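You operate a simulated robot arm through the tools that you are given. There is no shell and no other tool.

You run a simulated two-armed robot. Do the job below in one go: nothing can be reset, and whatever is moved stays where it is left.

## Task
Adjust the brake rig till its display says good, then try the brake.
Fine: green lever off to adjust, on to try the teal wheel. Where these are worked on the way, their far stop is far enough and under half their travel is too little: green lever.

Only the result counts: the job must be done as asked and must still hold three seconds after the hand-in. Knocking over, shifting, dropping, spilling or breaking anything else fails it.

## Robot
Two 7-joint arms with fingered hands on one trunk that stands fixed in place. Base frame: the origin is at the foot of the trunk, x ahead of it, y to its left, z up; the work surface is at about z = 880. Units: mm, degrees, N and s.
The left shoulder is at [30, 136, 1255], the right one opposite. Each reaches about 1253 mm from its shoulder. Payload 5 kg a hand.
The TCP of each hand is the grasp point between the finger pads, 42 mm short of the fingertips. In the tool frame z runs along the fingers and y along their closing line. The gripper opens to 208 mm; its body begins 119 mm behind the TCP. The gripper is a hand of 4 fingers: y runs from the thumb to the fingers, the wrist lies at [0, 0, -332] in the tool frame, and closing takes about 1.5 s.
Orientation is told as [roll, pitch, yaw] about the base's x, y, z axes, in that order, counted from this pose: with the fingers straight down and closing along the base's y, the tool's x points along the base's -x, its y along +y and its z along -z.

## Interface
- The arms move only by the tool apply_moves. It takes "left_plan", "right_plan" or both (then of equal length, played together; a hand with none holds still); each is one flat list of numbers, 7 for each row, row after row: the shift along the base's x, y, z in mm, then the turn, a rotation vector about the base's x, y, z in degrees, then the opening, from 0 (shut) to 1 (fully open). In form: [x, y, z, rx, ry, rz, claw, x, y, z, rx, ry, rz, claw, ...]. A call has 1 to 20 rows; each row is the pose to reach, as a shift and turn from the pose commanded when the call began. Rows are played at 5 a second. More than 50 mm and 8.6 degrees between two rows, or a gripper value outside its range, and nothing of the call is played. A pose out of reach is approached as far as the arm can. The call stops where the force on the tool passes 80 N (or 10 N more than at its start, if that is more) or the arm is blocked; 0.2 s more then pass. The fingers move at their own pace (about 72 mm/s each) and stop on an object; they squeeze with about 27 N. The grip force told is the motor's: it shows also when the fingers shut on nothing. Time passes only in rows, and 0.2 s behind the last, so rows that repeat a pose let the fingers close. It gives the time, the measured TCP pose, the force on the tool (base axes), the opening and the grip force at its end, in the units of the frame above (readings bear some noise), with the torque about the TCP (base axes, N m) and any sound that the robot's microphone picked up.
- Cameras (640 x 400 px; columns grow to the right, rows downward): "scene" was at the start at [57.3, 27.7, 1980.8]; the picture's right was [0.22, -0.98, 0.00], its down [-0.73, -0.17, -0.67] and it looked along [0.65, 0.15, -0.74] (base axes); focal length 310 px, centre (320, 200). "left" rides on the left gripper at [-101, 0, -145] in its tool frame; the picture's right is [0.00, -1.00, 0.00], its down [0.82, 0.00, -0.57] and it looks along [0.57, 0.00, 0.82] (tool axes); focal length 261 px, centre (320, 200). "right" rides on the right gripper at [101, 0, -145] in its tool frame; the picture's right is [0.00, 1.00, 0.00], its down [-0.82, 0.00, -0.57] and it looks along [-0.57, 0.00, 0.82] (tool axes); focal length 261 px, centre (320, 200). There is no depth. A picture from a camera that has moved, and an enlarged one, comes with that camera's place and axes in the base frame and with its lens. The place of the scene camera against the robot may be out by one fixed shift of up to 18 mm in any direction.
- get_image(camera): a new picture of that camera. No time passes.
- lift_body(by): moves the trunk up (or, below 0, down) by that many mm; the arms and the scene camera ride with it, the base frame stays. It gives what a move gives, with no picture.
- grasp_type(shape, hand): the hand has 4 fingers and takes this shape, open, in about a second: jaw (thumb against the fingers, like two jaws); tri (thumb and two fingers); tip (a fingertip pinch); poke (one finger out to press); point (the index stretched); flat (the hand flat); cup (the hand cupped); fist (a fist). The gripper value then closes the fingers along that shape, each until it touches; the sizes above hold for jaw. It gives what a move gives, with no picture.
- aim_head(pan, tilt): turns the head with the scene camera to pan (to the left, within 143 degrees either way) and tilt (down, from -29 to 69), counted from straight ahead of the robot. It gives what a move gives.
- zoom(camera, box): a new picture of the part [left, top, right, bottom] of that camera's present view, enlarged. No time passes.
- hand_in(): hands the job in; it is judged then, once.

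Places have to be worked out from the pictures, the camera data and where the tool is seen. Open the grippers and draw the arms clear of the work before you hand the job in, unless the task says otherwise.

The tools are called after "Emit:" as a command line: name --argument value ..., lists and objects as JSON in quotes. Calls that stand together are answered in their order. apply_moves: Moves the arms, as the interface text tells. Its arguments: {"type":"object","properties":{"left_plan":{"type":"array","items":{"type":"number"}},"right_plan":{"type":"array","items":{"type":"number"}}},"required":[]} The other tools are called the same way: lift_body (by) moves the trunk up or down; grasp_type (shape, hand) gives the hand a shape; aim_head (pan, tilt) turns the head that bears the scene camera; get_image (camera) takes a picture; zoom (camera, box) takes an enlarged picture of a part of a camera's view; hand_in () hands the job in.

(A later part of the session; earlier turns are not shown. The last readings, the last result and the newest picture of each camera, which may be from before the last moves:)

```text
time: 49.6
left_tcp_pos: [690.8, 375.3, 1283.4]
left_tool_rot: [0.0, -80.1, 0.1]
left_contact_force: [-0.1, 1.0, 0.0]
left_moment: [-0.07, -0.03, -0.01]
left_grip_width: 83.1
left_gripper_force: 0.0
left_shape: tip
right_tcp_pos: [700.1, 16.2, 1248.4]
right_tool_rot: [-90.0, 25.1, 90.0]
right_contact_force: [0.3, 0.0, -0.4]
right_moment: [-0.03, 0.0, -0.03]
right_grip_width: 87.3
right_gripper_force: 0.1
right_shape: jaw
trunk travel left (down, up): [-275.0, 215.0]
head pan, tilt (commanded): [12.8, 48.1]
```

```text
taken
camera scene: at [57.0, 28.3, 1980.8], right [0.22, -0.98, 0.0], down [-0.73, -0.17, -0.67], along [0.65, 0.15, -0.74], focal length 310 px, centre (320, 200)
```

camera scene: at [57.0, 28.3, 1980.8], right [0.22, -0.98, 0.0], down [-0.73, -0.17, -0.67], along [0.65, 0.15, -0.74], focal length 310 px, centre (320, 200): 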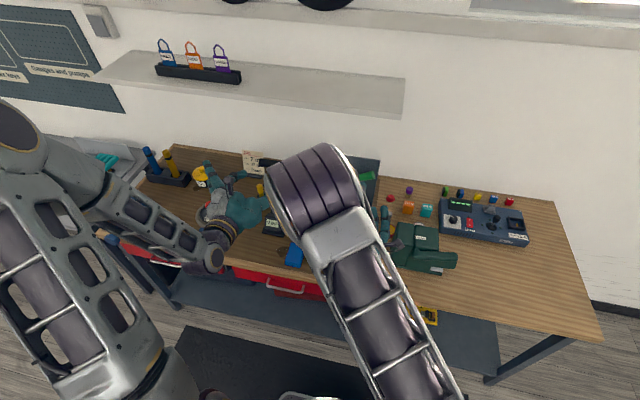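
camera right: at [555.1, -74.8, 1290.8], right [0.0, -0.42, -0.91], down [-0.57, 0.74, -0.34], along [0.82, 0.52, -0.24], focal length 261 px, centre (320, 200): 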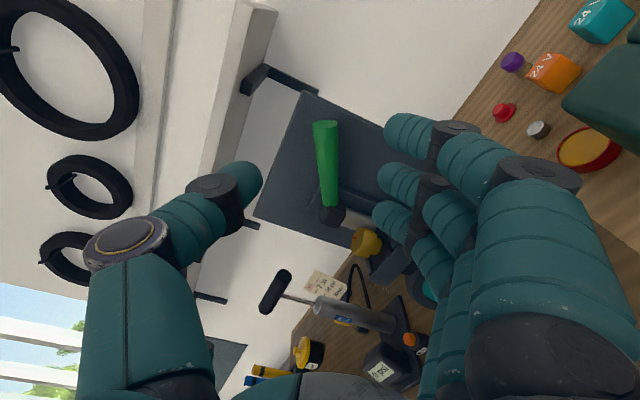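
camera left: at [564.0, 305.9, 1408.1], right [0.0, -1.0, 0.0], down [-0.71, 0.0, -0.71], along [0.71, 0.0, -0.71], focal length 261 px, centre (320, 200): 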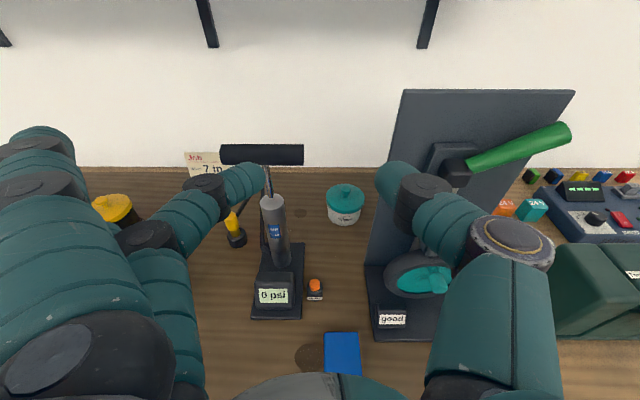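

Handle is centered in the jaw, at tip ≈[850,18,1244]. I move slightly inward along the handle and advance to flank it, then narrow the jaw.

Emit:
apply_moves --right_plan '[35, 6, -4, 0, 0, 0, 0.42, 70, 13, -7, 0, 0, 0, 0.42, 95, 13, -7, 0, 0, 0, 0.42, 118, 13, -7, 0, 0, 0, 0.42]'

Emit:
get_image --camera "right"

```text
time: 50.6
left_tcp_pos: [691.7, 373.9, 1282.6]
left_tool_rot: [0.1, -80.0, 0.0]
left_contact_force: [-0.7, -0.4, -0.6]
left_moment: [0.01, 0.0, -0.01]
left_grip_width: 82.8
left_gripper_force: 0.1
left_shape: tip
right_tcp_pos: [818.1, 29.5, 1242.3]
right_tool_rot: [-89.8, 25.0, 90.0]
right_contact_force: [0.7, 0.8, -0.7]
right_moment: [0.06, -0.04, 0.0]
right_grip_width: 87.2
right_gripper_force: 0.1
right_shape: jaw
trunk travel left (down, up): [-275.0, 215.0]
head pan, tilt (commanded): [12.8, 48.1]
```

```text
taken
camera right: at [673.9, -61.5, 1284.2], right [0.0, -0.42, -0.91], down [-0.57, 0.75, -0.34], along [0.82, 0.52, -0.24], focal length 261 px, centre (320, 200)
```

right: 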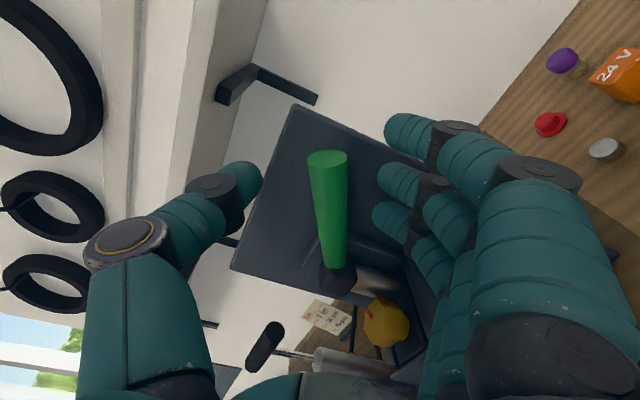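

To keep the hub-side finger clear of the tray on the way down, I shift a little outward toward the handle's end, then narrow the jaw.

Emit:
apply_moves --right_plan '[0, -11.6, -0.4, 0, 0, 0, 0.42, 0, -11.6, -0.4, 0, 0, 0, 0.3, 0, -11.6, -0.4, 0, 0, 0, 0.2, 0, -11.6, -0.4, 0, 0, 0, 0.2, 0, -11.6, -0.4, 0, 0, 0, 0.2]'

Emit:
get_image --camera "right"

```text
time: 51.8
left_tcp_pos: [692.0, 375.5, 1283.0]
left_tool_rot: [0.0, -80.1, 0.0]
left_contact_force: [0.2, -0.6, 0.3]
left_moment: [0.01, 0.03, 0.01]
left_grip_width: 82.9
left_gripper_force: 0.0
left_shape: tip
right_tcp_pos: [817.5, 18.0, 1240.6]
right_tool_rot: [-89.9, 25.1, 90.0]
right_contact_force: [0.6, 0.1, 0.7]
right_moment: [0.02, 0.0, 0.0]
right_grip_width: 42.5
right_gripper_force: 0.0
right_shape: jaw
trunk travel left (down, up): [-275.0, 215.0]
head pan, tilt (commanded): [12.8, 48.1]
```

```text
taken
camera right: at [673.1, -73.5, 1284.2], right [0.0, -0.42, -0.91], down [-0.57, 0.75, -0.34], along [0.82, 0.52, -0.24], focal length 261 px, centre (320, 200)
```

right: 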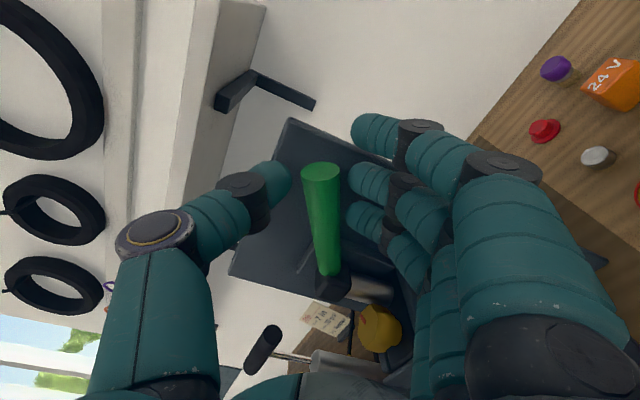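

Handle sits loosely in the jaw. I sweep it down along the arc (50° first), thumb pushing from above.

Emit:
apply_moves --right_plan '[0, -4.6, -9.2, 5, 0, 0, 0.2, 0, -8.5, -18.7, 10, 0, 0, 0.2, 0, -11.5, -28.6, 15, 0, 0, 0.2, 0, -13.6, -38.7, 20, 0, 0, 0.2, 0, -14.9, -48.9, 25, 0, 0, 0.2, 0, -15.2, -59.2, 30, 0, 0, 0.2, 0, -14.6, -69.5, 35, 0, 0, 0.2, 0, -13.2, -79.7, 40, 0, 0, 0.2, 0, -10.8, -89.8, 45, 0, 0, 0.2, 0, -7.6, -99.6, 50, 0, 0, 0.2]'

Emit:
get_image --camera "right"

Emit:
get_image --camera "left"

```text
time: 54.0
left_tcp_pos: [692.3, 375.4, 1283.6]
left_tool_rot: [0.0, -80.0, 0.0]
left_contact_force: [1.0, -0.2, 0.2]
left_moment: [0.03, -0.03, -0.02]
left_grip_width: 83.0
left_gripper_force: 0.0
left_shape: tip
right_tcp_pos: [818.7, 10.3, 1139.8]
right_tool_rot: [-90.0, -25.1, 90.0]
right_contact_force: [-0.4, 1.5, -1.4]
right_moment: [-0.07, 0.05, 0.05]
right_grip_width: 42.1
right_gripper_force: 0.1
right_shape: jaw
trunk travel left (down, up): [-275.0, 215.0]
head pan, tilt (commanded): [12.8, 48.1]
```

```text
taken
camera right: at [673.8, -80.5, 1097.4], right [0.0, 0.43, -0.9], down [-0.57, 0.74, 0.35], along [0.82, 0.52, 0.24], focal length 261 px, centre (320, 200)
```

right: 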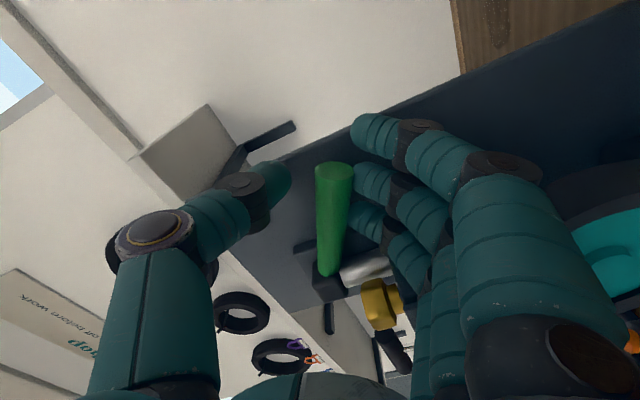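

```text
taken
camera left: at [565.2, 374.1, 1408.1], right [0.0, -1.0, 0.0], down [-0.71, 0.0, -0.71], along [0.71, 0.0, -0.71], focal length 261 px, centre (320, 200)
```

left: 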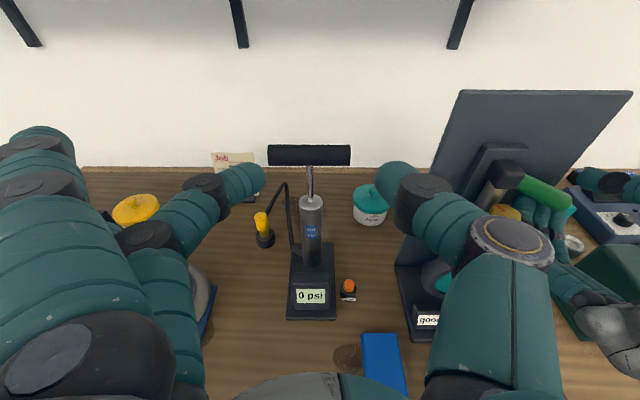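

Lever is nearly down. I finish the last degrees, drifting slightly outward along the handle to keep the fingers clear of the tray, and watch the force for the lower stop.

Emit:
apply_moves --right_plan '[0, 1.8, -9.1, 2, 0, 0, 0.2, 0, 4.9, -19.4, 4, 0, 0, 0.2, 0, 7, -23.5, 4, 0, 0, 0.2, 0, 8.6, -27.2, 4, 0, 0, 0.2]'

Emit:
get_image --camera "right"

```text
time: 55.0
left_tcp_pos: [691.9, 373.9, 1282.8]
left_tool_rot: [0.1, -80.1, -0.1]
left_contact_force: [0.3, 0.8, 0.1]
left_moment: [0.03, 0.01, -0.03]
left_grip_width: 83.1
left_gripper_force: 0.1
left_shape: tip
right_tcp_pos: [818.5, 17.7, 1114.2]
right_tool_rot: [-89.9, -29.1, 89.9]
right_contact_force: [-0.4, -0.4, -0.2]
right_moment: [-0.02, -0.01, 0.01]
right_grip_width: 42.0
right_gripper_force: 0.0
right_shape: jaw
trunk travel left (down, up): [-275.0, 215.0]
head pan, tilt (commanded): [12.8, 48.1]
```

```text
taken
camera right: at [673.6, -69.0, 1065.3], right [0.0, 0.49, -0.87], down [-0.57, 0.72, 0.4], along [0.82, 0.5, 0.28], focal length 261 px, centre (320, 200)
```

right: 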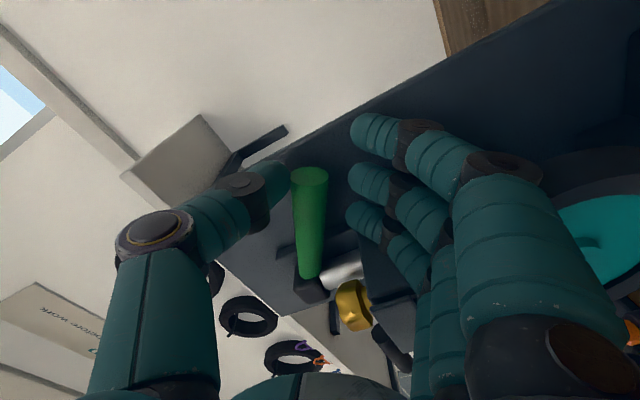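

The thumb is about at the handle. I press a little further down to confirm the lower stop by force.

Emit:
apply_moves --right_plan '[0, 2, -3, 0, 0, 0, 0.2, 0, 4, -6, 0, 0, 0, 0.2, 0, 5, -9, 0, 0, 0, 0.2, 0, 6, -11, 0, 0, 0, 0.2]'

Emit:
get_image --camera "right"

```text
time: 56.0
left_tcp_pos: [689.4, 374.5, 1283.6]
left_tool_rot: [0.2, -80.1, -0.2]
left_contact_force: [0.0, 0.0, -0.4]
left_moment: [-0.03, 0.03, 0.03]
left_grip_width: 83.1
left_gripper_force: 0.1
left_shape: tip
right_tcp_pos: [817.0, 22.6, 1104.6]
right_tool_rot: [-90.3, -29.0, 90.1]
right_contact_force: [-8.2, -8.8, 16.9]
right_moment: [0.57, 0.35, 0.31]
right_grip_width: 44.6
right_gripper_force: 0.1
right_shape: jaw
trunk travel left (down, up): [-275.0, 215.0]
head pan, tilt (commanded): [12.8, 48.1]
```

```text
taken
camera right: at [672.5, -63.8, 1056.2], right [0.0, 0.49, -0.87], down [-0.57, 0.72, 0.4], along [0.82, 0.5, 0.28], focal length 261 px, centre (320, 200)
```

right: 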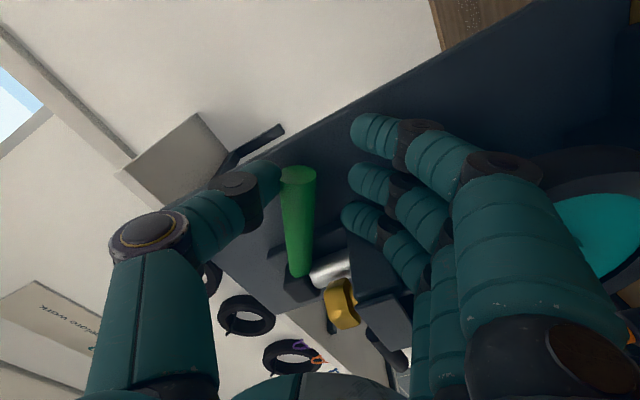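

Reaction of ~17 N: the lever is at its lower stop. I back off, open, and retreat.

Emit:
apply_moves --right_plan '[0, -4, 6, 0, 0, 0, 0.25, 0, -6, 11, 0, 0, 0, 0.35, 0, -10, 14, 0, 0, 0, 0.42, -40, -12, 16, 0, 0, 0, 0.42, -80, -12, 16, 0, 0, 0, 0.42, -120, -12, 16, 0, 0, 0, 0.42, -150, -12, 16, 0, 0, 0, 0.42]'

Emit:
get_image --camera "right"

Emit:
zoom --camera "right" --box '[280, 70, 540, 230]'

```text
time: 57.6
left_tcp_pos: [690.8, 375.3, 1282.1]
left_tool_rot: [-0.1, -80.0, 0.1]
left_contact_force: [-0.3, 0.3, -0.2]
left_moment: [0.01, -0.02, -0.03]
left_grip_width: 83.0
left_gripper_force: 0.0
left_shape: tip
right_tcp_pos: [668.2, 13.6, 1118.2]
right_tool_rot: [-90.0, -29.1, 90.0]
right_contact_force: [0.4, -0.5, 0.5]
right_moment: [0.01, 0.03, 0.01]
right_grip_width: 86.7
right_gripper_force: 0.0
right_shape: jaw
trunk travel left (down, up): [-275.0, 215.0]
head pan, tilt (commanded): [12.8, 48.1]
```

```text
taken
camera right: at [523.5, -73.8, 1070.5], right [0.0, 0.49, -0.87], down [-0.57, 0.72, 0.4], along [0.82, 0.5, 0.28], focal length 261 px, centre (320, 200)
```

right: 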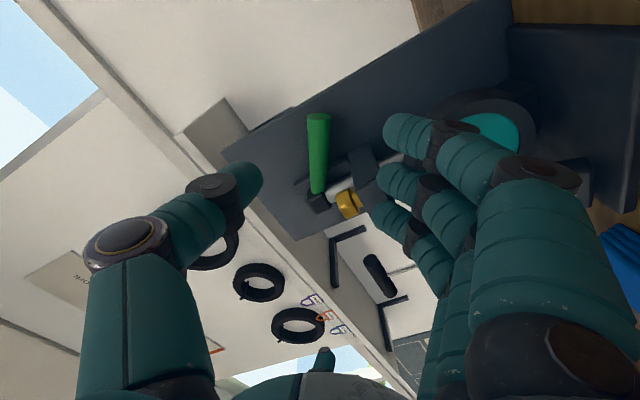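

```text
2.46 times, centred on (410, 150) of right
camera zoom: at [523.5, -73.8, 1070.5], right [0.0, 0.49, -0.87], down [-0.57, 0.72, 0.4], along [0.82, 0.5, 0.28], focal length 642 px, centre (98, 323)
```

zoom: 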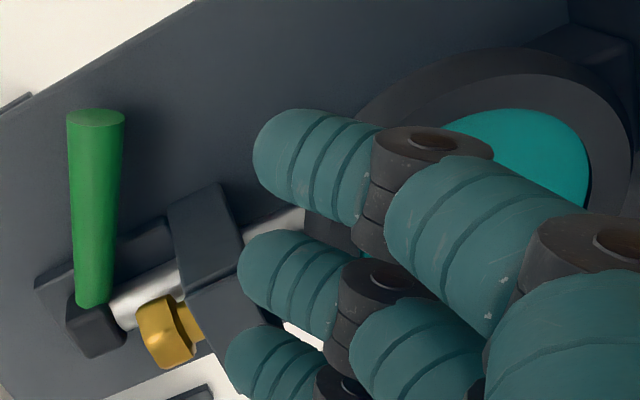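

Lever stays down (on). I park the right hand up on the right side, and check the display from the left camera.

Emit:
apply_moves --right_plan '[8, -38, 24, 0, 0, 0, 0.42, 16, -76, 48, 0, 0, 0, 0.42, 24, -114, 72, 0, 0, 0, 0.42, 32, -152, 96, 0, 0, 0, 0.42, 42, -192, 118, 0, 0, 0, 0.42, 52, -232, 140, 0, 0, 0, 0.42]'

Emit:
get_image --camera "scene"

Emit:
get_image --camera "left"

```text
time: 59.0
left_tcp_pos: [691.5, 374.9, 1281.8]
left_tool_rot: [-0.1, -80.0, 0.1]
left_contact_force: [-0.7, 0.4, 0.1]
left_moment: [-0.03, -0.02, -0.07]
left_grip_width: 83.1
left_gripper_force: 0.1
left_shape: tip
right_tcp_pos: [720.3, -217.5, 1259.3]
right_tool_rot: [-90.0, -29.1, 90.1]
right_contact_force: [0.5, -1.3, 0.4]
right_moment: [-0.01, 0.18, 0.13]
right_grip_width: 87.2
right_gripper_force: 0.1
right_shape: jaw
trunk travel left (down, up): [-275.0, 215.0]
head pan, tilt (commanded): [12.8, 48.1]
```

```text
taken
camera scene: at [57.6, 28.6, 1980.6], right [0.22, -0.97, 0.0], down [-0.73, -0.17, -0.67], along [0.65, 0.15, -0.74], focal length 310 px, centre (320, 200)
```

scene: 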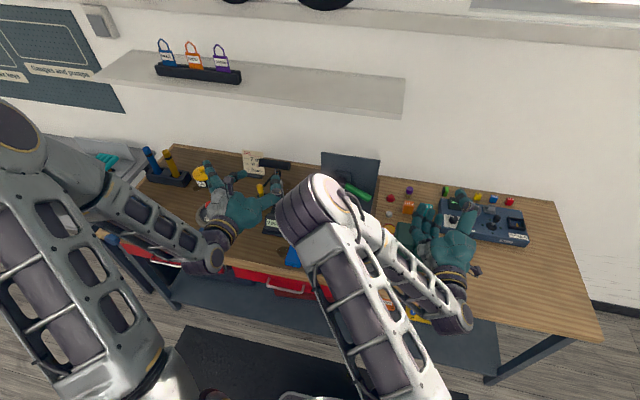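

```text
taken
camera left: at [565.1, 374.6, 1407.9], right [0.0, -1.0, 0.0], down [-0.71, 0.0, -0.71], along [0.71, 0.0, -0.71], focal length 261 px, centre (320, 200)
```

left: 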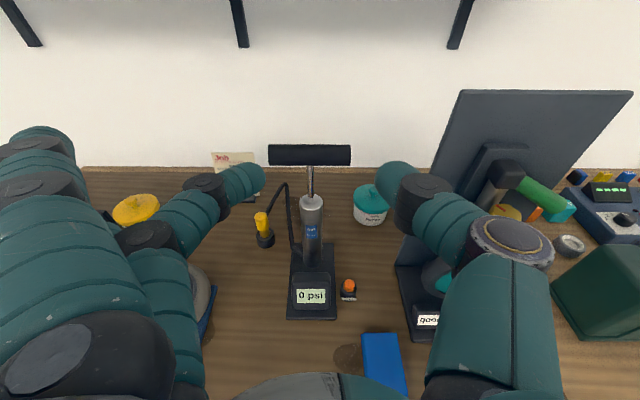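

The right elbow hangs in front of the rig; I restore the right hand to its earlier parking posture (fingers down-forward) so the elbow clears the workspace.

Emit:
apply_moves --right_plan '[0, -3, 2, 7.6, 0, 0, 0.42, 0, -6, 4, 15.2, 0, 0, 0.42, 0, -9, 6, 22.8, 0, 0, 0.42, 0, -12, 8, 30.4, 0, 0, 0.42, 0, -15, 10, 38, 0, 0, 0.42, 0, -18, 12, 45.6, 0, 0, 0.42, 0, -21, 14, 53.2, 0, 0, 0.42, 0, -24, 16, 61, 0, 0, 0.42]'

Emit:
apply_moves --right_plan '[-8, -8, 5, 0, 7.2, 0, 0.42, -16, -16, 10, 0, 14.4, 0, 0.42, -24, -24, 15, 0, 21.6, 0, 0.42, -40, -32, 20, 0, 28.8, 0, 0.42, -56, -40, 25, 0, 36, 0, 0.42, -72, -48, 30, 0, 43.2, 0, 0.42, -88, -50, 35, 0, 50.4, 0, 0.42, -104, -50, 40, 0, 57.6, 0, 0.42, -120, -50, 45, 0, 65, 0, 0.42]'

Emit:
get_image --camera "scene"

Emit:
zoom --camera "scene" --box '[305, 145, 385, 255]'

```text
time: 60.8
left_tcp_pos: [691.7, 373.6, 1282.8]
left_tool_rot: [0.0, -79.9, -0.1]
left_contact_force: [-0.9, -0.6, 0.3]
left_moment: [0.0, -0.01, 0.0]
left_grip_width: 82.9
left_gripper_force: 0.1
left_shape: tip
right_tcp_pos: [719.1, -242.4, 1275.7]
right_tool_rot: [91.1, -89.9, -91.2]
right_contact_force: [0.3, -0.4, 0.0]
right_moment: [-0.02, 0.02, 0.0]
right_grip_width: 87.2
right_gripper_force: 0.1
right_shape: jaw
trunk travel left (down, up): [-275.0, 215.0]
head pan, tilt (commanded): [12.8, 48.1]
```

```text
time: 62.8
left_tcp_pos: [691.1, 375.3, 1282.8]
left_tool_rot: [0.1, -79.9, 0.0]
left_contact_force: [0.5, -0.4, 0.1]
left_moment: [0.02, 0.01, 0.02]
left_grip_width: 82.9
left_gripper_force: 0.0
left_shape: tip
right_tcp_pos: [640.3, -251.7, 1144.5]
right_tool_rot: [-3.5, -74.0, 2.5]
right_contact_force: [-0.1, 0.7, -0.6]
right_moment: [-0.01, -0.02, -0.01]
right_grip_width: 87.3
right_gripper_force: 0.0
right_shape: jaw
right hand out of reach, approached as far as the arm can: row 1, 2, 3, 4, 5, 6, 7, 8, 9
trunk travel left (down, up): [-275.0, 215.0]
head pan, tilt (commanded): [12.8, 48.1]
```

```text
taken
camera scene: at [57.3, 27.7, 1980.8], right [0.22, -0.98, 0.0], down [-0.73, -0.17, -0.67], along [0.65, 0.15, -0.74], focal length 310 px, centre (320, 200)
```

scene: 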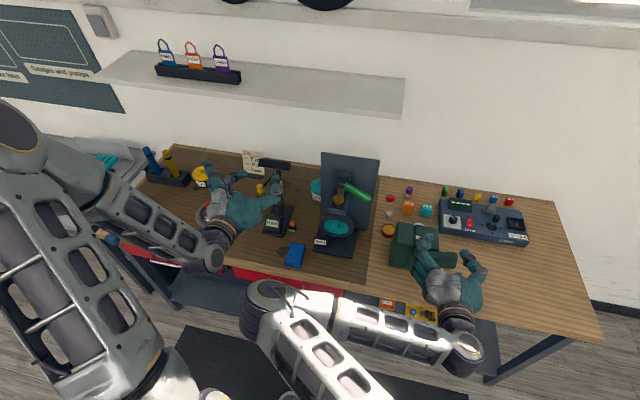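

```text
3.64 times, centred on (345, 200) of scene
camera zoom: at [57.3, 27.7, 1980.8], right [0.22, -0.98, 0.0], down [-0.73, -0.17, -0.67], along [0.65, 0.15, -0.74], focal length 1129 px, centre (229, 200)
```

zoom: 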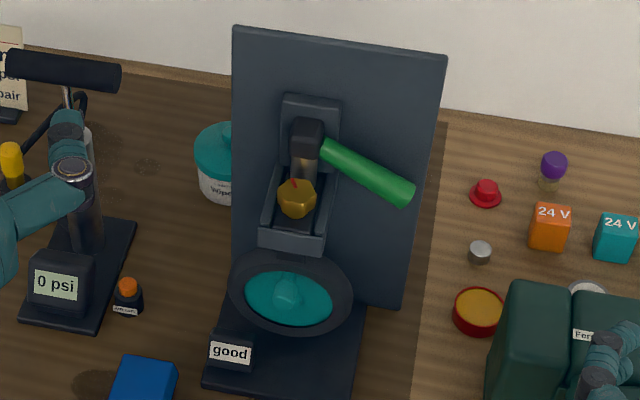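

Lever down/on and display "good" confirmed from the scene camera. The right hand stopped short of its parking pose; I raise and tilt it there gradually.

Emit:
apply_moves --right_plan '[0, 0, 25, 0, 7, 0, 0.42, -5, 0, 50, 0, 14, 0, 0.42, -15, 0, 75, 0, 21, 0, 0.42, -30, 0, 100, 0, 28, 0, 0.42, -45, 0, 125, 0, 35, 0, 0.42, -60, 0, 150, 0, 42, 0, 0.42, -79, 0, 172, 0, 49, 0, 0.42]'

Emit:
get_image --camera "scene"

```text
time: 64.4
left_tcp_pos: [691.9, 374.8, 1282.5]
left_tool_rot: [-0.1, -80.0, 0.0]
left_contact_force: [-0.4, 0.8, -0.2]
left_moment: [0.03, 0.02, -0.01]
left_grip_width: 82.8
left_gripper_force: 0.1
left_shape: tip
right_tcp_pos: [640.0, -251.4, 1145.5]
right_tool_rot: [-3.5, -74.1, 2.5]
right_contact_force: [0.0, 0.3, 0.2]
right_moment: [0.0, -0.01, -0.02]
right_grip_width: 87.2
right_gripper_force: 0.0
right_shape: jaw
right hand out of reach, approached as far as the arm can: row 1, 2, 3, 4, 5, 6, 7
trunk travel left (down, up): [-275.0, 215.0]
head pan, tilt (commanded): [12.8, 48.1]
```

```text
taken
camera scene: at [57.3, 27.9, 1980.8], right [0.22, -0.98, 0.0], down [-0.73, -0.17, -0.67], along [0.65, 0.15, -0.74], focal length 310 px, centre (320, 200)
```

scene: 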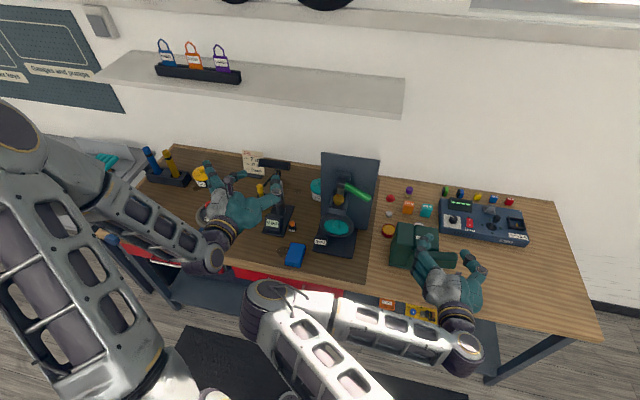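

The right arm is at a joint limit for that direction; I back out by moving forward and up without turning.

Emit:
apply_moves --right_plan '[20, 15, 20, 0, 0, 0, 0.42, 40, 30, 40, 0, 0, 0, 0.42, 60, 45, 60, 0, 0, 0, 0.42, 80, 50, 90, 0, 0, 0, 0.42]'

Emit:
get_image --camera "scene"

```text
time: 65.4
left_tcp_pos: [691.8, 374.3, 1281.6]
left_tool_rot: [0.1, -80.0, 0.1]
left_contact_force: [0.3, 0.1, 0.0]
left_moment: [0.01, 0.0, 0.0]
left_grip_width: 82.6
left_gripper_force: 0.1
left_shape: tip
right_tcp_pos: [693.6, -191.4, 1175.2]
right_tool_rot: [-4.8, -77.8, 3.3]
right_contact_force: [0.8, 0.5, 0.2]
right_moment: [0.01, -0.06, -0.04]
right_grip_width: 87.3
right_gripper_force: 0.0
right_shape: jaw
right hand out of reach, approached as far as the arm can: row 1, 2, 3, 4
trunk travel left (down, up): [-275.0, 215.0]
head pan, tilt (commanded): [12.8, 48.1]
```

```text
taken
camera scene: at [57.7, 28.0, 1980.8], right [0.22, -0.98, 0.0], down [-0.73, -0.17, -0.67], along [0.65, 0.15, -0.74], focal length 310 px, centre (320, 200)
```

scene: 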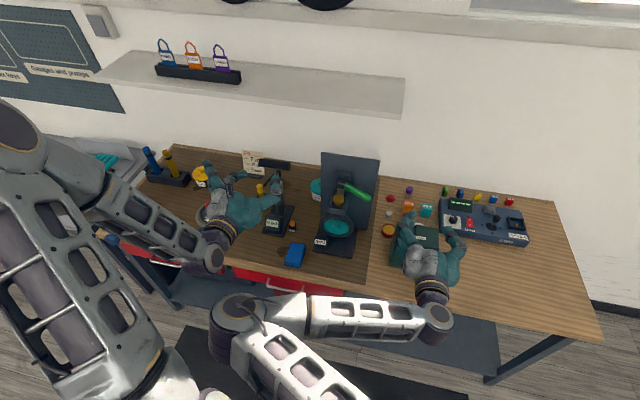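

The arm is folded the other way; earlier it moved freely near y≈100, so I go back through that region in front of the rig.

Emit:
apply_moves --right_plan '[0, 45, 0, 0, 0, 0, 0.42, 0, 90, -5, 0, 0, 0, 0.42, 0, 135, -10, 0, 0, 0, 0.42, -10, 180, -15, 0, 0, 0, 0.42, -25, 225, -20, 0, 0, 0, 0.42, -40, 260, -30, 0, 0, 0, 0.42, -50, 285, -40, 0, 0, 0, 0.42]'

Emit:
get_image --camera "scene"

```text
time: 67.0
left_tcp_pos: [691.2, 375.0, 1282.6]
left_tool_rot: [-0.1, -80.1, 0.2]
left_contact_force: [-0.3, 0.4, 0.1]
left_moment: [0.0, 0.0, 0.0]
left_grip_width: 82.8
left_gripper_force: 0.0
left_shape: tip
right_tcp_pos: [639.9, 94.2, 1132.7]
right_tool_rot: [-4.8, -77.7, 3.1]
right_contact_force: [-0.8, -0.2, 0.0]
right_moment: [0.02, 0.01, -0.02]
right_grip_width: 87.4
right_gripper_force: 0.1
right_shape: jaw
trunk travel left (down, up): [-275.0, 215.0]
head pan, tilt (commanded): [12.8, 48.1]
```

```text
taken
camera scene: at [56.6, 28.3, 1980.8], right [0.22, -0.98, 0.0], down [-0.73, -0.17, -0.67], along [0.65, 0.15, -0.74], focal length 310 px, centre (320, 200)
```

scene: 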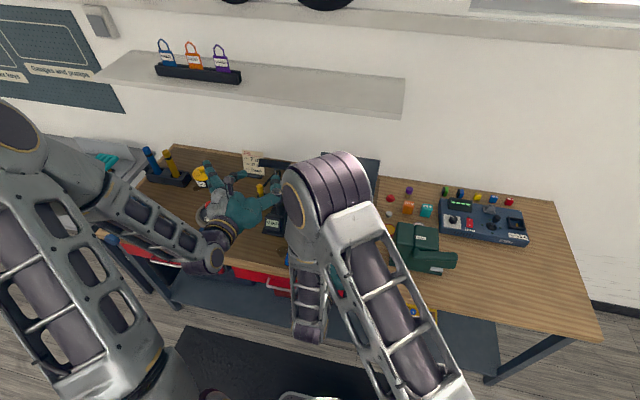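

The right hand is now free and right in front of the wheel, and at moderate pitch its camera sees wheel, pad and display together, so I'll use it for the wheel. I set "tip" shape and approach the crank peg (≈[750–788,120,1030]).

Emit:
grasp_type --shape "tip" --hand "right"

Emit:
apply_moves --right_plan '[12, 6.5, -21, 0.25, 4.4, 0.4, 0.7, 25, 13, -42, 0.5, 8.8, 0.8, 0.5, 37, 20, -62, 0.75, 13.2, 1.2, 0.4, 50, 26, -83, 1, 17.7, 1.6, 0.4, 50, 26, -83, 1, 17.7, 1.6, 0.4]'

Emit:
get_image --camera "right"

Emit:
zoom --camera "right" --box '[230, 60, 410, 220]'

```text
time: 67.9
left_tcp_pos: [690.5, 375.7, 1282.8]
left_tool_rot: [0.0, -80.0, -0.1]
left_contact_force: [-0.1, 0.1, 0.4]
left_moment: [0.02, 0.01, 0.0]
left_grip_width: 83.1
left_gripper_force: 0.0
left_shape: tip
right_tcp_pos: [640.7, 93.3, 1133.6]
right_tool_rot: [-4.8, -77.9, 3.2]
right_contact_force: [-0.2, -0.8, 0.2]
right_moment: [-0.02, -0.02, -0.01]
right_grip_width: 207.8
right_gripper_force: 0.1
right_shape: tip
trunk travel left (down, up): [-275.0, 215.0]
head pan, tilt (commanded): [12.8, 48.1]
```

```text
time: 69.1
left_tcp_pos: [689.6, 375.1, 1283.6]
left_tool_rot: [-0.1, -80.0, 0.2]
left_contact_force: [-0.1, 0.9, 0.9]
left_moment: [-0.04, -0.05, -0.05]
left_grip_width: 83.0
left_gripper_force: 0.1
left_shape: tip
right_tcp_pos: [690.5, 121.5, 1050.4]
right_tool_rot: [-0.4, -60.3, 0.7]
right_contact_force: [-0.6, 0.7, -0.6]
right_moment: [0.02, 0.02, -0.02]
right_grip_width: 84.1
right_gripper_force: 0.0
right_shape: tip
trunk travel left (down, up): [-275.0, 215.0]
head pan, tilt (commanded): [12.8, 48.1]
```

```text
taken
camera right: at [515.1, 121.2, 1036.1], right [0.0, 1.0, 0.0], down [-0.09, 0.0, 1.0], along [1.0, 0.0, 0.09], focal length 261 px, centre (320, 200)
```

right: 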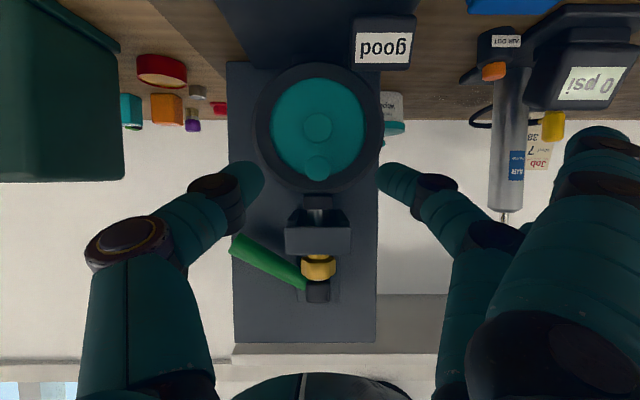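

```text
2.50 times, centred on (320, 140) of right
camera zoom: at [515.1, 121.2, 1036.1], right [0.0, 1.0, 0.0], down [-0.09, 0.0, 1.0], along [1.0, 0.0, 0.09], focal length 652 px, centre (320, 350)
```

zoom: 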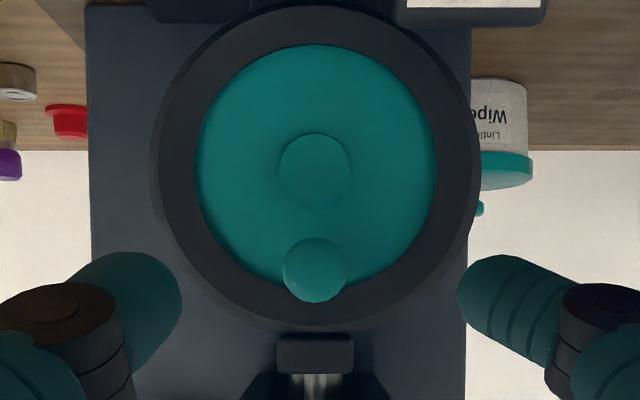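

Display "good", lever down, and a clear view of the peg end (≈[750,119,1029]) and wheel centre (≈z 987). I advance so the fingertips flank the peg.

Emit:
apply_moves --right_plan '[15, -0.7, -3, 0, 0, 0, 0.4, 30, -1.4, -6, 0, 0, 0, 0.4, 46, -2, -8.4, 0, 0, 0, 0.4]'

Emit:
get_image --camera "right"

Emit:
zoom --camera "right" --box '[220, 80, 420, 240]'

```text
time: 69.9
left_tcp_pos: [691.6, 373.9, 1282.4]
left_tool_rot: [0.0, -80.0, -0.1]
left_contact_force: [-0.7, 1.2, -1.0]
left_moment: [0.03, 0.04, 0.02]
left_grip_width: 82.7
left_gripper_force: 0.1
left_shape: tip
right_tcp_pos: [737.5, 117.7, 1040.4]
right_tool_rot: [-0.4, -60.0, 0.8]
right_contact_force: [0.0, -0.6, -1.0]
right_moment: [0.05, -0.01, 0.02]
right_grip_width: 83.9
right_gripper_force: 0.1
right_shape: tip
trunk travel left (down, up): [-275.0, 215.0]
head pan, tilt (commanded): [12.8, 48.1]
```

```text
taken
camera right: at [562.2, 117.4, 1026.1], right [0.0, 1.0, 0.0], down [-0.09, 0.0, 1.0], along [1.0, 0.0, 0.09], focal length 261 px, centre (320, 200)
```

right: 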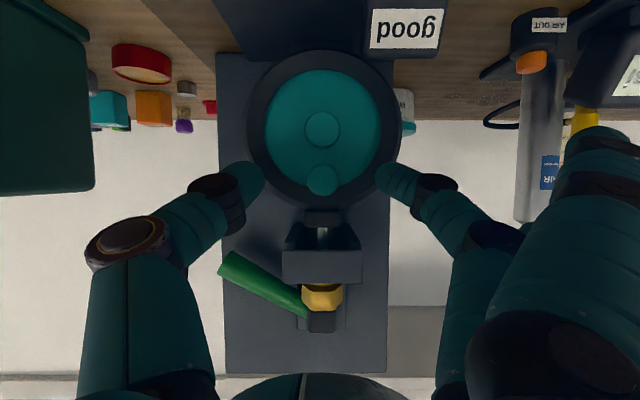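

```text
2.50 times, centred on (320, 160) of right
camera zoom: at [562.2, 117.4, 1026.1], right [0.0, 1.0, 0.0], down [-0.09, 0.0, 1.0], along [1.0, 0.0, 0.09], focal length 652 px, centre (320, 300)
```

zoom: 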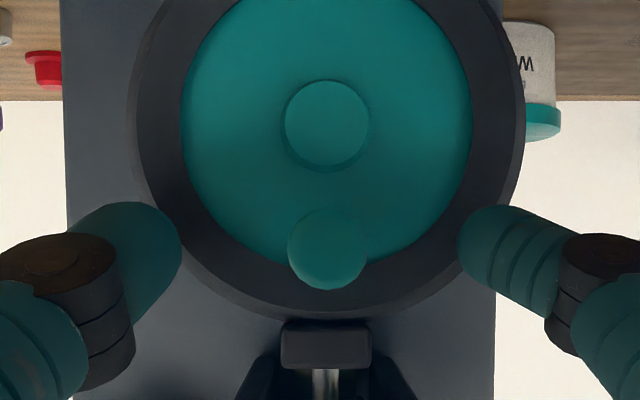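

Fingertips are level with the peg. I close on it.

Emit:
apply_moves --right_plan '[0, 1, 0, 0, 0, 0, 0.25, 0, 1.5, 0, 0, 0, 0, 0.12, 0, 1.5, 0, 0, 0, 0, 0, 0, 1.5, 0, 0, 0, 0, 0, 0, 1.5, 0, 0, 0, 0, 0, 0, 1.5, 0, 0, 0, 0, 0]'

Emit:
get_image --camera "right"

Emit:
zoom --camera "right" --box '[220, 80, 420, 240]'

```text
time: 71.3
left_tcp_pos: [691.3, 374.1, 1282.4]
left_tool_rot: [0.0, -80.0, 0.0]
left_contact_force: [-0.1, 0.0, 0.0]
left_moment: [-0.01, 0.0, 0.0]
left_grip_width: 83.0
left_gripper_force: 0.0
left_shape: tip
right_tcp_pos: [738.0, 119.0, 1041.2]
right_tool_rot: [-0.5, -60.2, 0.6]
right_contact_force: [3.0, 0.4, -1.9]
right_moment: [-0.01, -0.01, 0.07]
right_grip_width: 17.4
right_gripper_force: 27.3
right_shape: tip
trunk travel left (down, up): [-275.0, 215.0]
head pan, tilt (commanded): [12.8, 48.1]
```

```text
taken
camera right: at [561.9, 119.4, 1026.9], right [0.0, 1.0, 0.0], down [-0.09, 0.0, 1.0], along [1.0, 0.0, 0.09], focal length 261 px, centre (320, 200)
```

right: 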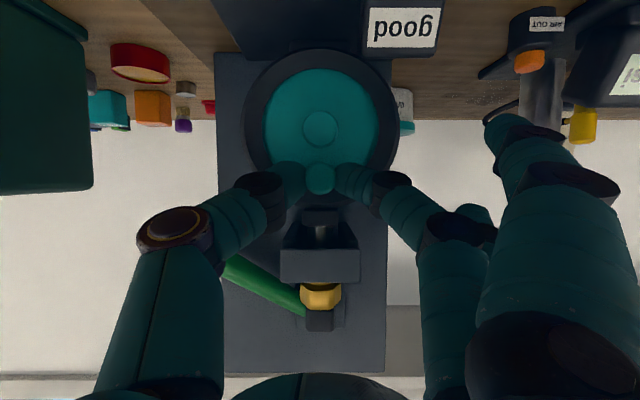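

```text
2.50 times, centred on (320, 160) of right
camera zoom: at [561.9, 119.4, 1026.9], right [0.0, 1.0, 0.0], down [-0.09, 0.0, 1.0], along [1.0, 0.0, 0.09], focal length 652 px, centre (320, 300)
```

zoom: 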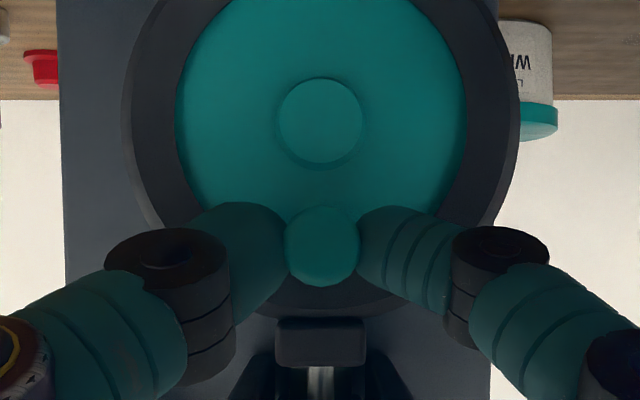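

The peg is firmly held. With the brake on, I now turn the wheel: move the peg along its circle toward +y (left), first 20°.

Emit:
apply_moves --right_plan '[0, 3.7, -0.2, 0, 0, 0, 0, 0, 7.3, -0.6, 0, 0, 0, 0, 0, 10.9, -1.4, 0, 0, 0, 0, 0, 14.4, -2.5, 0, 0, 0, 0]'

Emit:
get_image --camera "right"

```text
time: 72.3
left_tcp_pos: [689.4, 370.8, 1284.0]
left_tool_rot: [0.7, -80.1, -0.8]
left_contact_force: [0.1, -0.2, 0.3]
left_moment: [0.01, 0.0, -0.03]
left_grip_width: 82.9
left_gripper_force: 0.2
left_shape: tip
right_tcp_pos: [737.0, 127.9, 1041.4]
right_tool_rot: [-0.5, -60.3, 0.3]
right_contact_force: [-10.1, -34.1, 15.3]
right_moment: [-0.87, -0.18, -1.25]
right_grip_width: 18.2
right_gripper_force: 27.0
right_shape: tip
trunk travel left (down, up): [-275.0, 215.0]
head pan, tilt (commanded): [12.8, 48.1]
```

```text
taken
camera right: at [561.6, 128.8, 1026.2], right [0.0, 1.0, 0.0], down [-0.09, 0.0, 1.0], along [1.0, 0.0, 0.09], focal length 261 px, centre (320, 200)
```

right: 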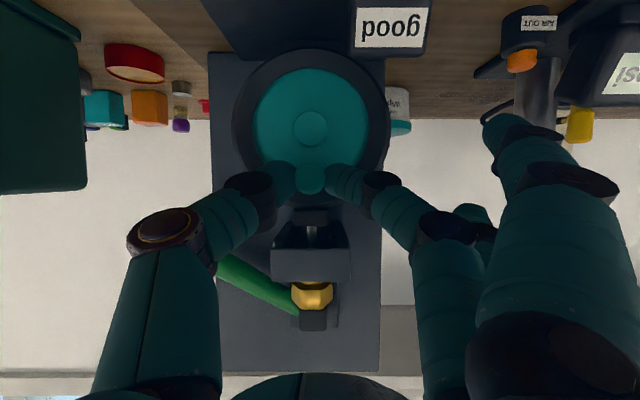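

Emit:
zoom --camera "right" --box '[220, 80, 420, 240]'

Emit:
zoom --camera "scene" --box '[305, 145, 385, 255]'

Emit:
get_image --camera "left"

```text
2.50 times, centred on (320, 160) of right
camera zoom: at [561.6, 128.8, 1026.2], right [0.0, 1.0, 0.0], down [-0.09, 0.0, 1.0], along [1.0, 0.0, 0.09], focal length 652 px, centre (320, 300)
```

zoom: 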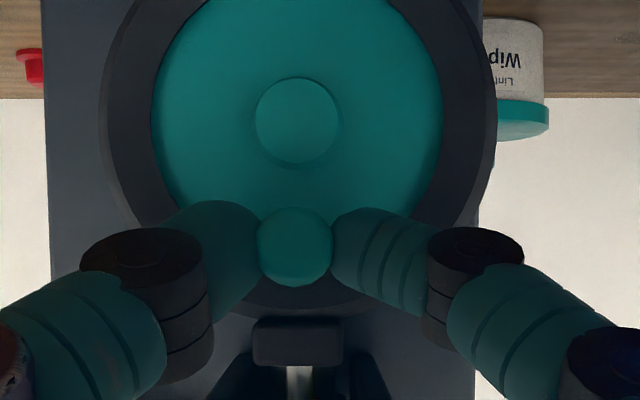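

```text
3.64 times, centred on (345, 200) of scene
camera zoom: at [54.8, 23.6, 1981.0], right [0.22, -0.98, 0.0], down [-0.73, -0.16, -0.67], along [0.65, 0.15, -0.74], focal length 1129 px, centre (229, 200)
```

zoom: 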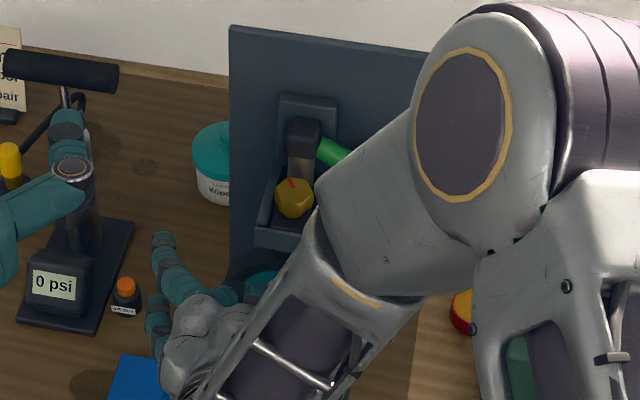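

```text
taken
camera left: at [563.4, 370.4, 1410.0], right [0.0, -1.0, 0.0], down [-0.7, 0.0, -0.71], along [0.71, 0.0, -0.7], focal length 261 px, centre (320, 200)
```

left: 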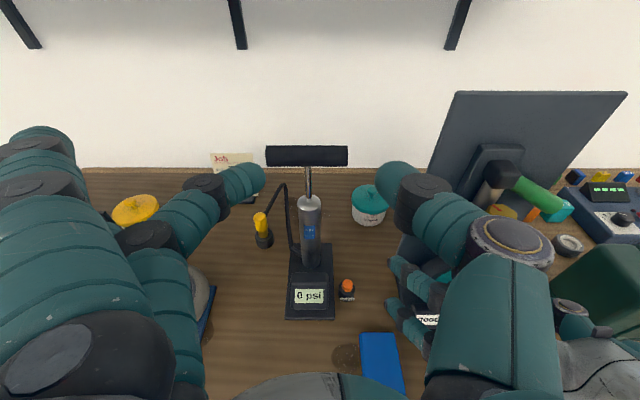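

The peg has barely moved although about 34 N is applied: the brake holds strongly. I push a bit more in the same direction to see whether it yields.

Emit:
apply_moves --right_plan '[0, 3, -1, 0, 0, 0, 0, 0, 6, -2, 0, 0, 0, 0, 0, 9, -3, 0, 0, 0, 0, 0, 12, -4, 0, 0, 0, 0]'

Emit:
zoom --camera "right" --box '[220, 80, 420, 240]'

```text
time: 73.3
left_tcp_pos: [687.6, 370.3, 1286.4]
left_tool_rot: [1.2, -80.1, -1.2]
left_contact_force: [0.5, -0.1, -0.1]
left_moment: [-0.01, 0.02, 0.0]
left_grip_width: 82.8
left_gripper_force: 0.1
left_shape: tip
right_tcp_pos: [735.3, 136.6, 1040.0]
right_tool_rot: [-0.5, -60.8, 0.2]
right_contact_force: [-24.6, -53.5, 45.7]
right_moment: [-2.02, -0.71, -2.08]
right_grip_width: 22.4
right_gripper_force: 26.8
right_shape: tip
trunk travel left (down, up): [-275.0, 215.0]
head pan, tilt (commanded): [12.8, 48.1]
```

```text
2.50 times, centred on (320, 160) of right
camera zoom: at [561.0, 138.4, 1024.4], right [0.01, 1.0, 0.0], down [-0.1, 0.0, 1.0], along [1.0, -0.01, 0.1], focal length 652 px, centre (320, 300)
```

zoom: 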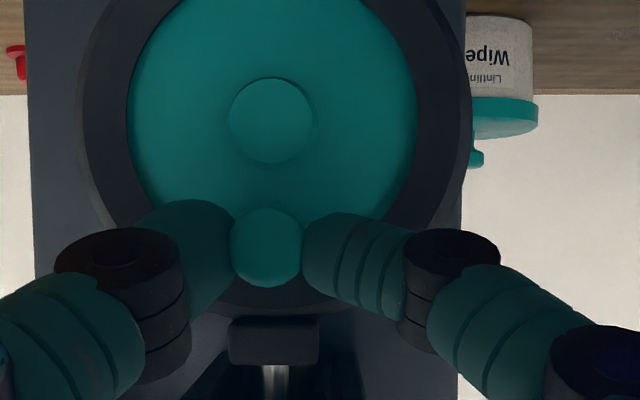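

No rotation relative to the hub even at ~53 N sideways. I relax to neutral and then try the opposite direction gently.

Emit:
apply_moves --right_plan '[0, -6, 2, 0, 0, 0, 0, 0, -12, 4, 0, 0, 0, 0, 0, -19, 5.3, 0, 0, 0, 0, 0, -26.4, 6.5, 0, 0, 0, 0, 0, -26.4, 6.5, 0, 0, 0, 0]'

Emit:
zoom --camera "right" --box '[220, 80, 420, 240]'

Emit:
apply_moves --right_plan '[0, -3.7, -0.2, 0, 0, 0, 0, 0, -7.3, -0.6, 0, 0, 0, 0, 0, -10.9, -1.4, 0, 0, 0, 0, 0, -14.4, -2.5, 0, 0, 0, 0]'

Emit:
zoom --camera "right" --box '[220, 80, 420, 240]'

```text
time: 74.5
left_tcp_pos: [691.0, 374.3, 1282.8]
left_tool_rot: [-0.3, -80.0, 0.2]
left_contact_force: [1.3, -0.8, -0.7]
left_moment: [0.0, -0.01, -0.01]
left_grip_width: 83.2
left_gripper_force: 0.0
left_shape: tip
right_tcp_pos: [734.7, 123.2, 1041.1]
right_tool_rot: [-0.1, -60.0, 0.7]
right_contact_force: [-2.3, 10.3, 9.9]
right_moment: [0.13, -0.21, 0.56]
right_grip_width: 19.0
right_gripper_force: 27.1
right_shape: tip
trunk travel left (down, up): [-275.0, 215.0]
head pan, tilt (commanded): [12.8, 48.1]
```

```text
2.50 times, centred on (320, 160) of right
camera zoom: at [560.3, 122.0, 1027.4], right [-0.01, 1.0, 0.0], down [-0.09, 0.0, 1.0], along [1.0, 0.01, 0.09], focal length 652 px, centre (320, 300)
```

zoom: 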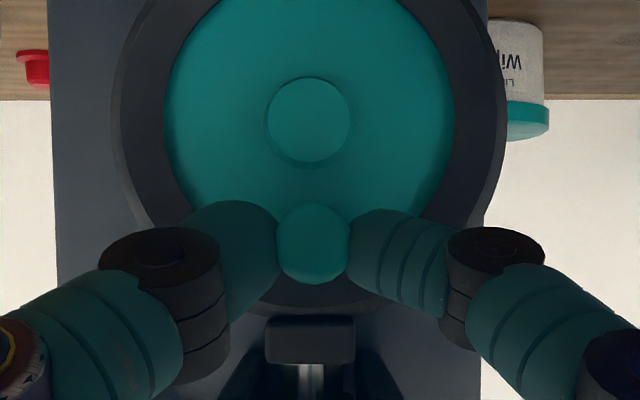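

```text
time: 75.5
left_tcp_pos: [688.7, 378.6, 1283.3]
left_tool_rot: [-0.6, -80.2, 0.6]
left_contact_force: [0.5, -0.4, 0.1]
left_moment: [-0.01, -0.01, -0.01]
left_grip_width: 83.2
left_gripper_force: 0.0
left_shape: tip
right_tcp_pos: [734.4, 111.5, 1041.9]
right_tool_rot: [-0.1, -60.3, 0.8]
right_contact_force: [-14.6, 34.2, 19.1]
right_moment: [0.95, -0.27, 1.3]
right_grip_width: 22.2
right_gripper_force: 26.5
right_shape: tip
trunk travel left (down, up): [-275.0, 215.0]
head pan, tilt (commanded): [12.8, 48.1]
```

```text
2.50 times, centred on (320, 160) of right
camera zoom: at [559.2, 110.5, 1027.2], right [-0.01, 1.0, 0.0], down [-0.09, 0.0, 1.0], along [1.0, 0.01, 0.09], focal length 652 px, centre (320, 300)
```

zoom: 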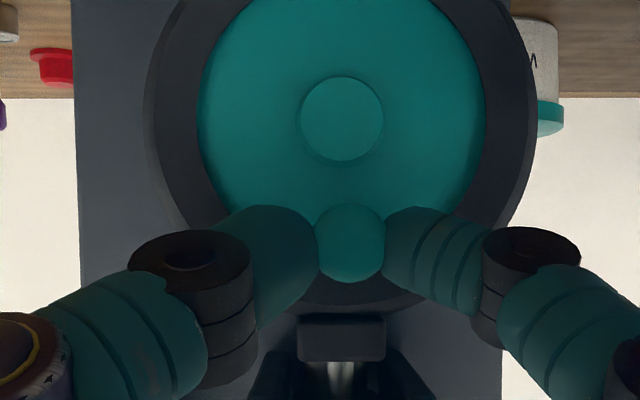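

The wheel is held both ways by the brake at 34–53 N. I relax, release the peg and back off, then I'll apply a firmer, stiffer push on the peg with the side of closed fingers.

Emit:
apply_moves --right_plan '[0, 5, 1, 0, 0, 0, 0, 0, 10, 2, 0, 0, 0, 0, 0, 13, 2.5, 0, 0, 0, 0.15, 0, 13, 2.5, 0, 0, 0, 0.4, 0, 13, 2.5, 0, 0, 0, 0.4, -30, 13, 4, 0, 0, 0, 0.4, -60, 13, 8, 0, 0, 0, 0.4, -90, 0, 20, 0, 0, 0, 0.4]'

Emit:
get_image --camera "right"

Emit:
zoom --camera "right" --box '[230, 60, 410, 220]'

```text
time: 77.3
left_tcp_pos: [690.3, 372.9, 1283.4]
left_tool_rot: [0.1, -80.1, -0.2]
left_contact_force: [-0.4, -0.9, 0.2]
left_moment: [0.01, 0.0, 0.06]
left_grip_width: 83.2
left_gripper_force: 0.0
left_shape: tip
right_tcp_pos: [647.3, 104.6, 1060.7]
right_tool_rot: [-0.4, -60.2, 0.6]
right_contact_force: [-1.1, -1.0, 1.5]
right_moment: [0.03, 0.0, 0.04]
right_grip_width: 82.8
right_gripper_force: 0.1
right_shape: tip
trunk travel left (down, up): [-275.0, 215.0]
head pan, tilt (commanded): [12.8, 48.1]
```

```text
taken
camera right: at [472.0, 104.6, 1045.8], right [0.0, 1.0, 0.0], down [-0.09, 0.0, 1.0], along [1.0, 0.0, 0.09], focal length 261 px, centre (320, 200)
```

right: 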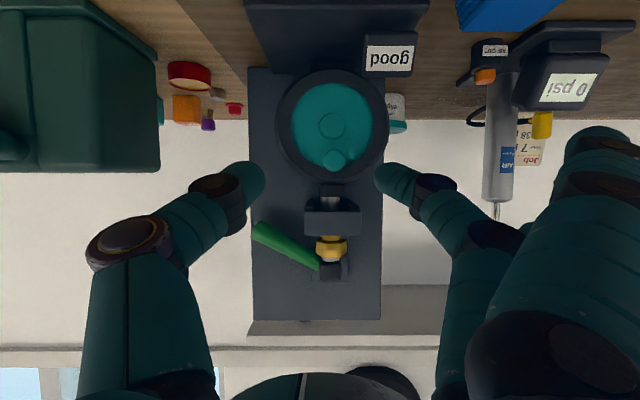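

```text
2.50 times, centred on (320, 140) of right
camera zoom: at [472.0, 104.6, 1045.8], right [0.0, 1.0, 0.0], down [-0.09, 0.0, 1.0], along [1.0, 0.0, 0.09], focal length 652 px, centre (320, 350)
```

zoom: 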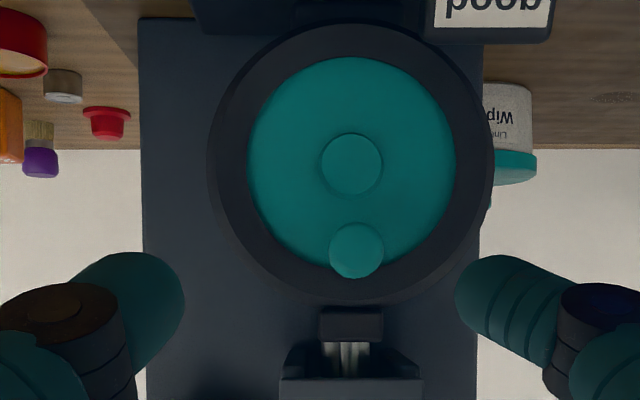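

Emit:
zoom --camera "right" --box '[290, 75, 380, 185]'

Emit:
zoom --camera "right" --box '[300, 160, 370, 210]'

Emit:
zoom --camera "right" --box '[240, 190, 380, 290]'

```text
3.64 times, centred on (335, 130) of right
camera zoom: at [472.0, 104.6, 1045.8], right [0.0, 1.0, 0.0], down [-0.09, 0.0, 1.0], along [1.0, 0.0, 0.09], focal length 948 px, centre (266, 454)
```

zoom: 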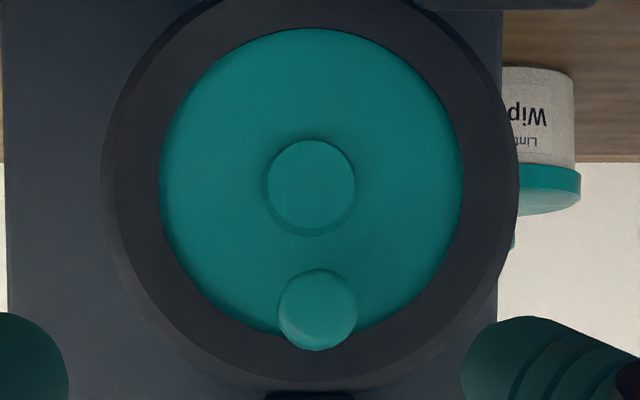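

```text
8.00 times, centred on (335, 185) of right
camera zoom: at [472.0, 104.6, 1045.8], right [0.0, 1.0, 0.0], down [-0.09, 0.0, 1.0], along [1.0, 0.0, 0.09], focal length 2085 px, centre (200, 320)
```

zoom: 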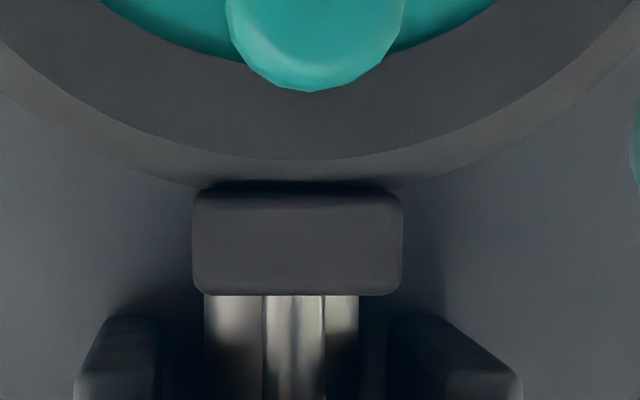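

```text
4.00 times, centred on (310, 240) of right
camera zoom: at [472.0, 104.6, 1045.8], right [0.0, 1.0, 0.0], down [-0.09, 0.0, 1.0], along [1.0, 0.0, 0.09], focal length 1043 px, centre (360, 40)
```

zoom: 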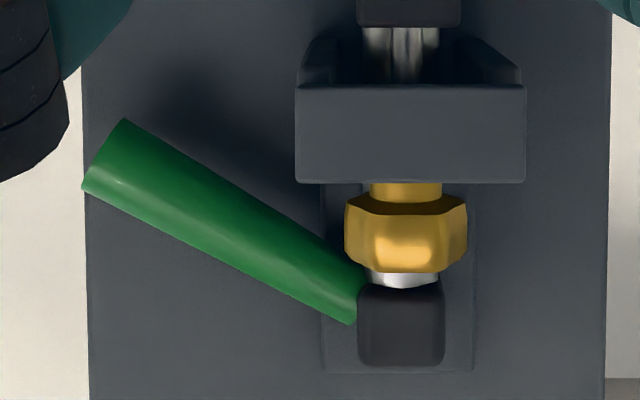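

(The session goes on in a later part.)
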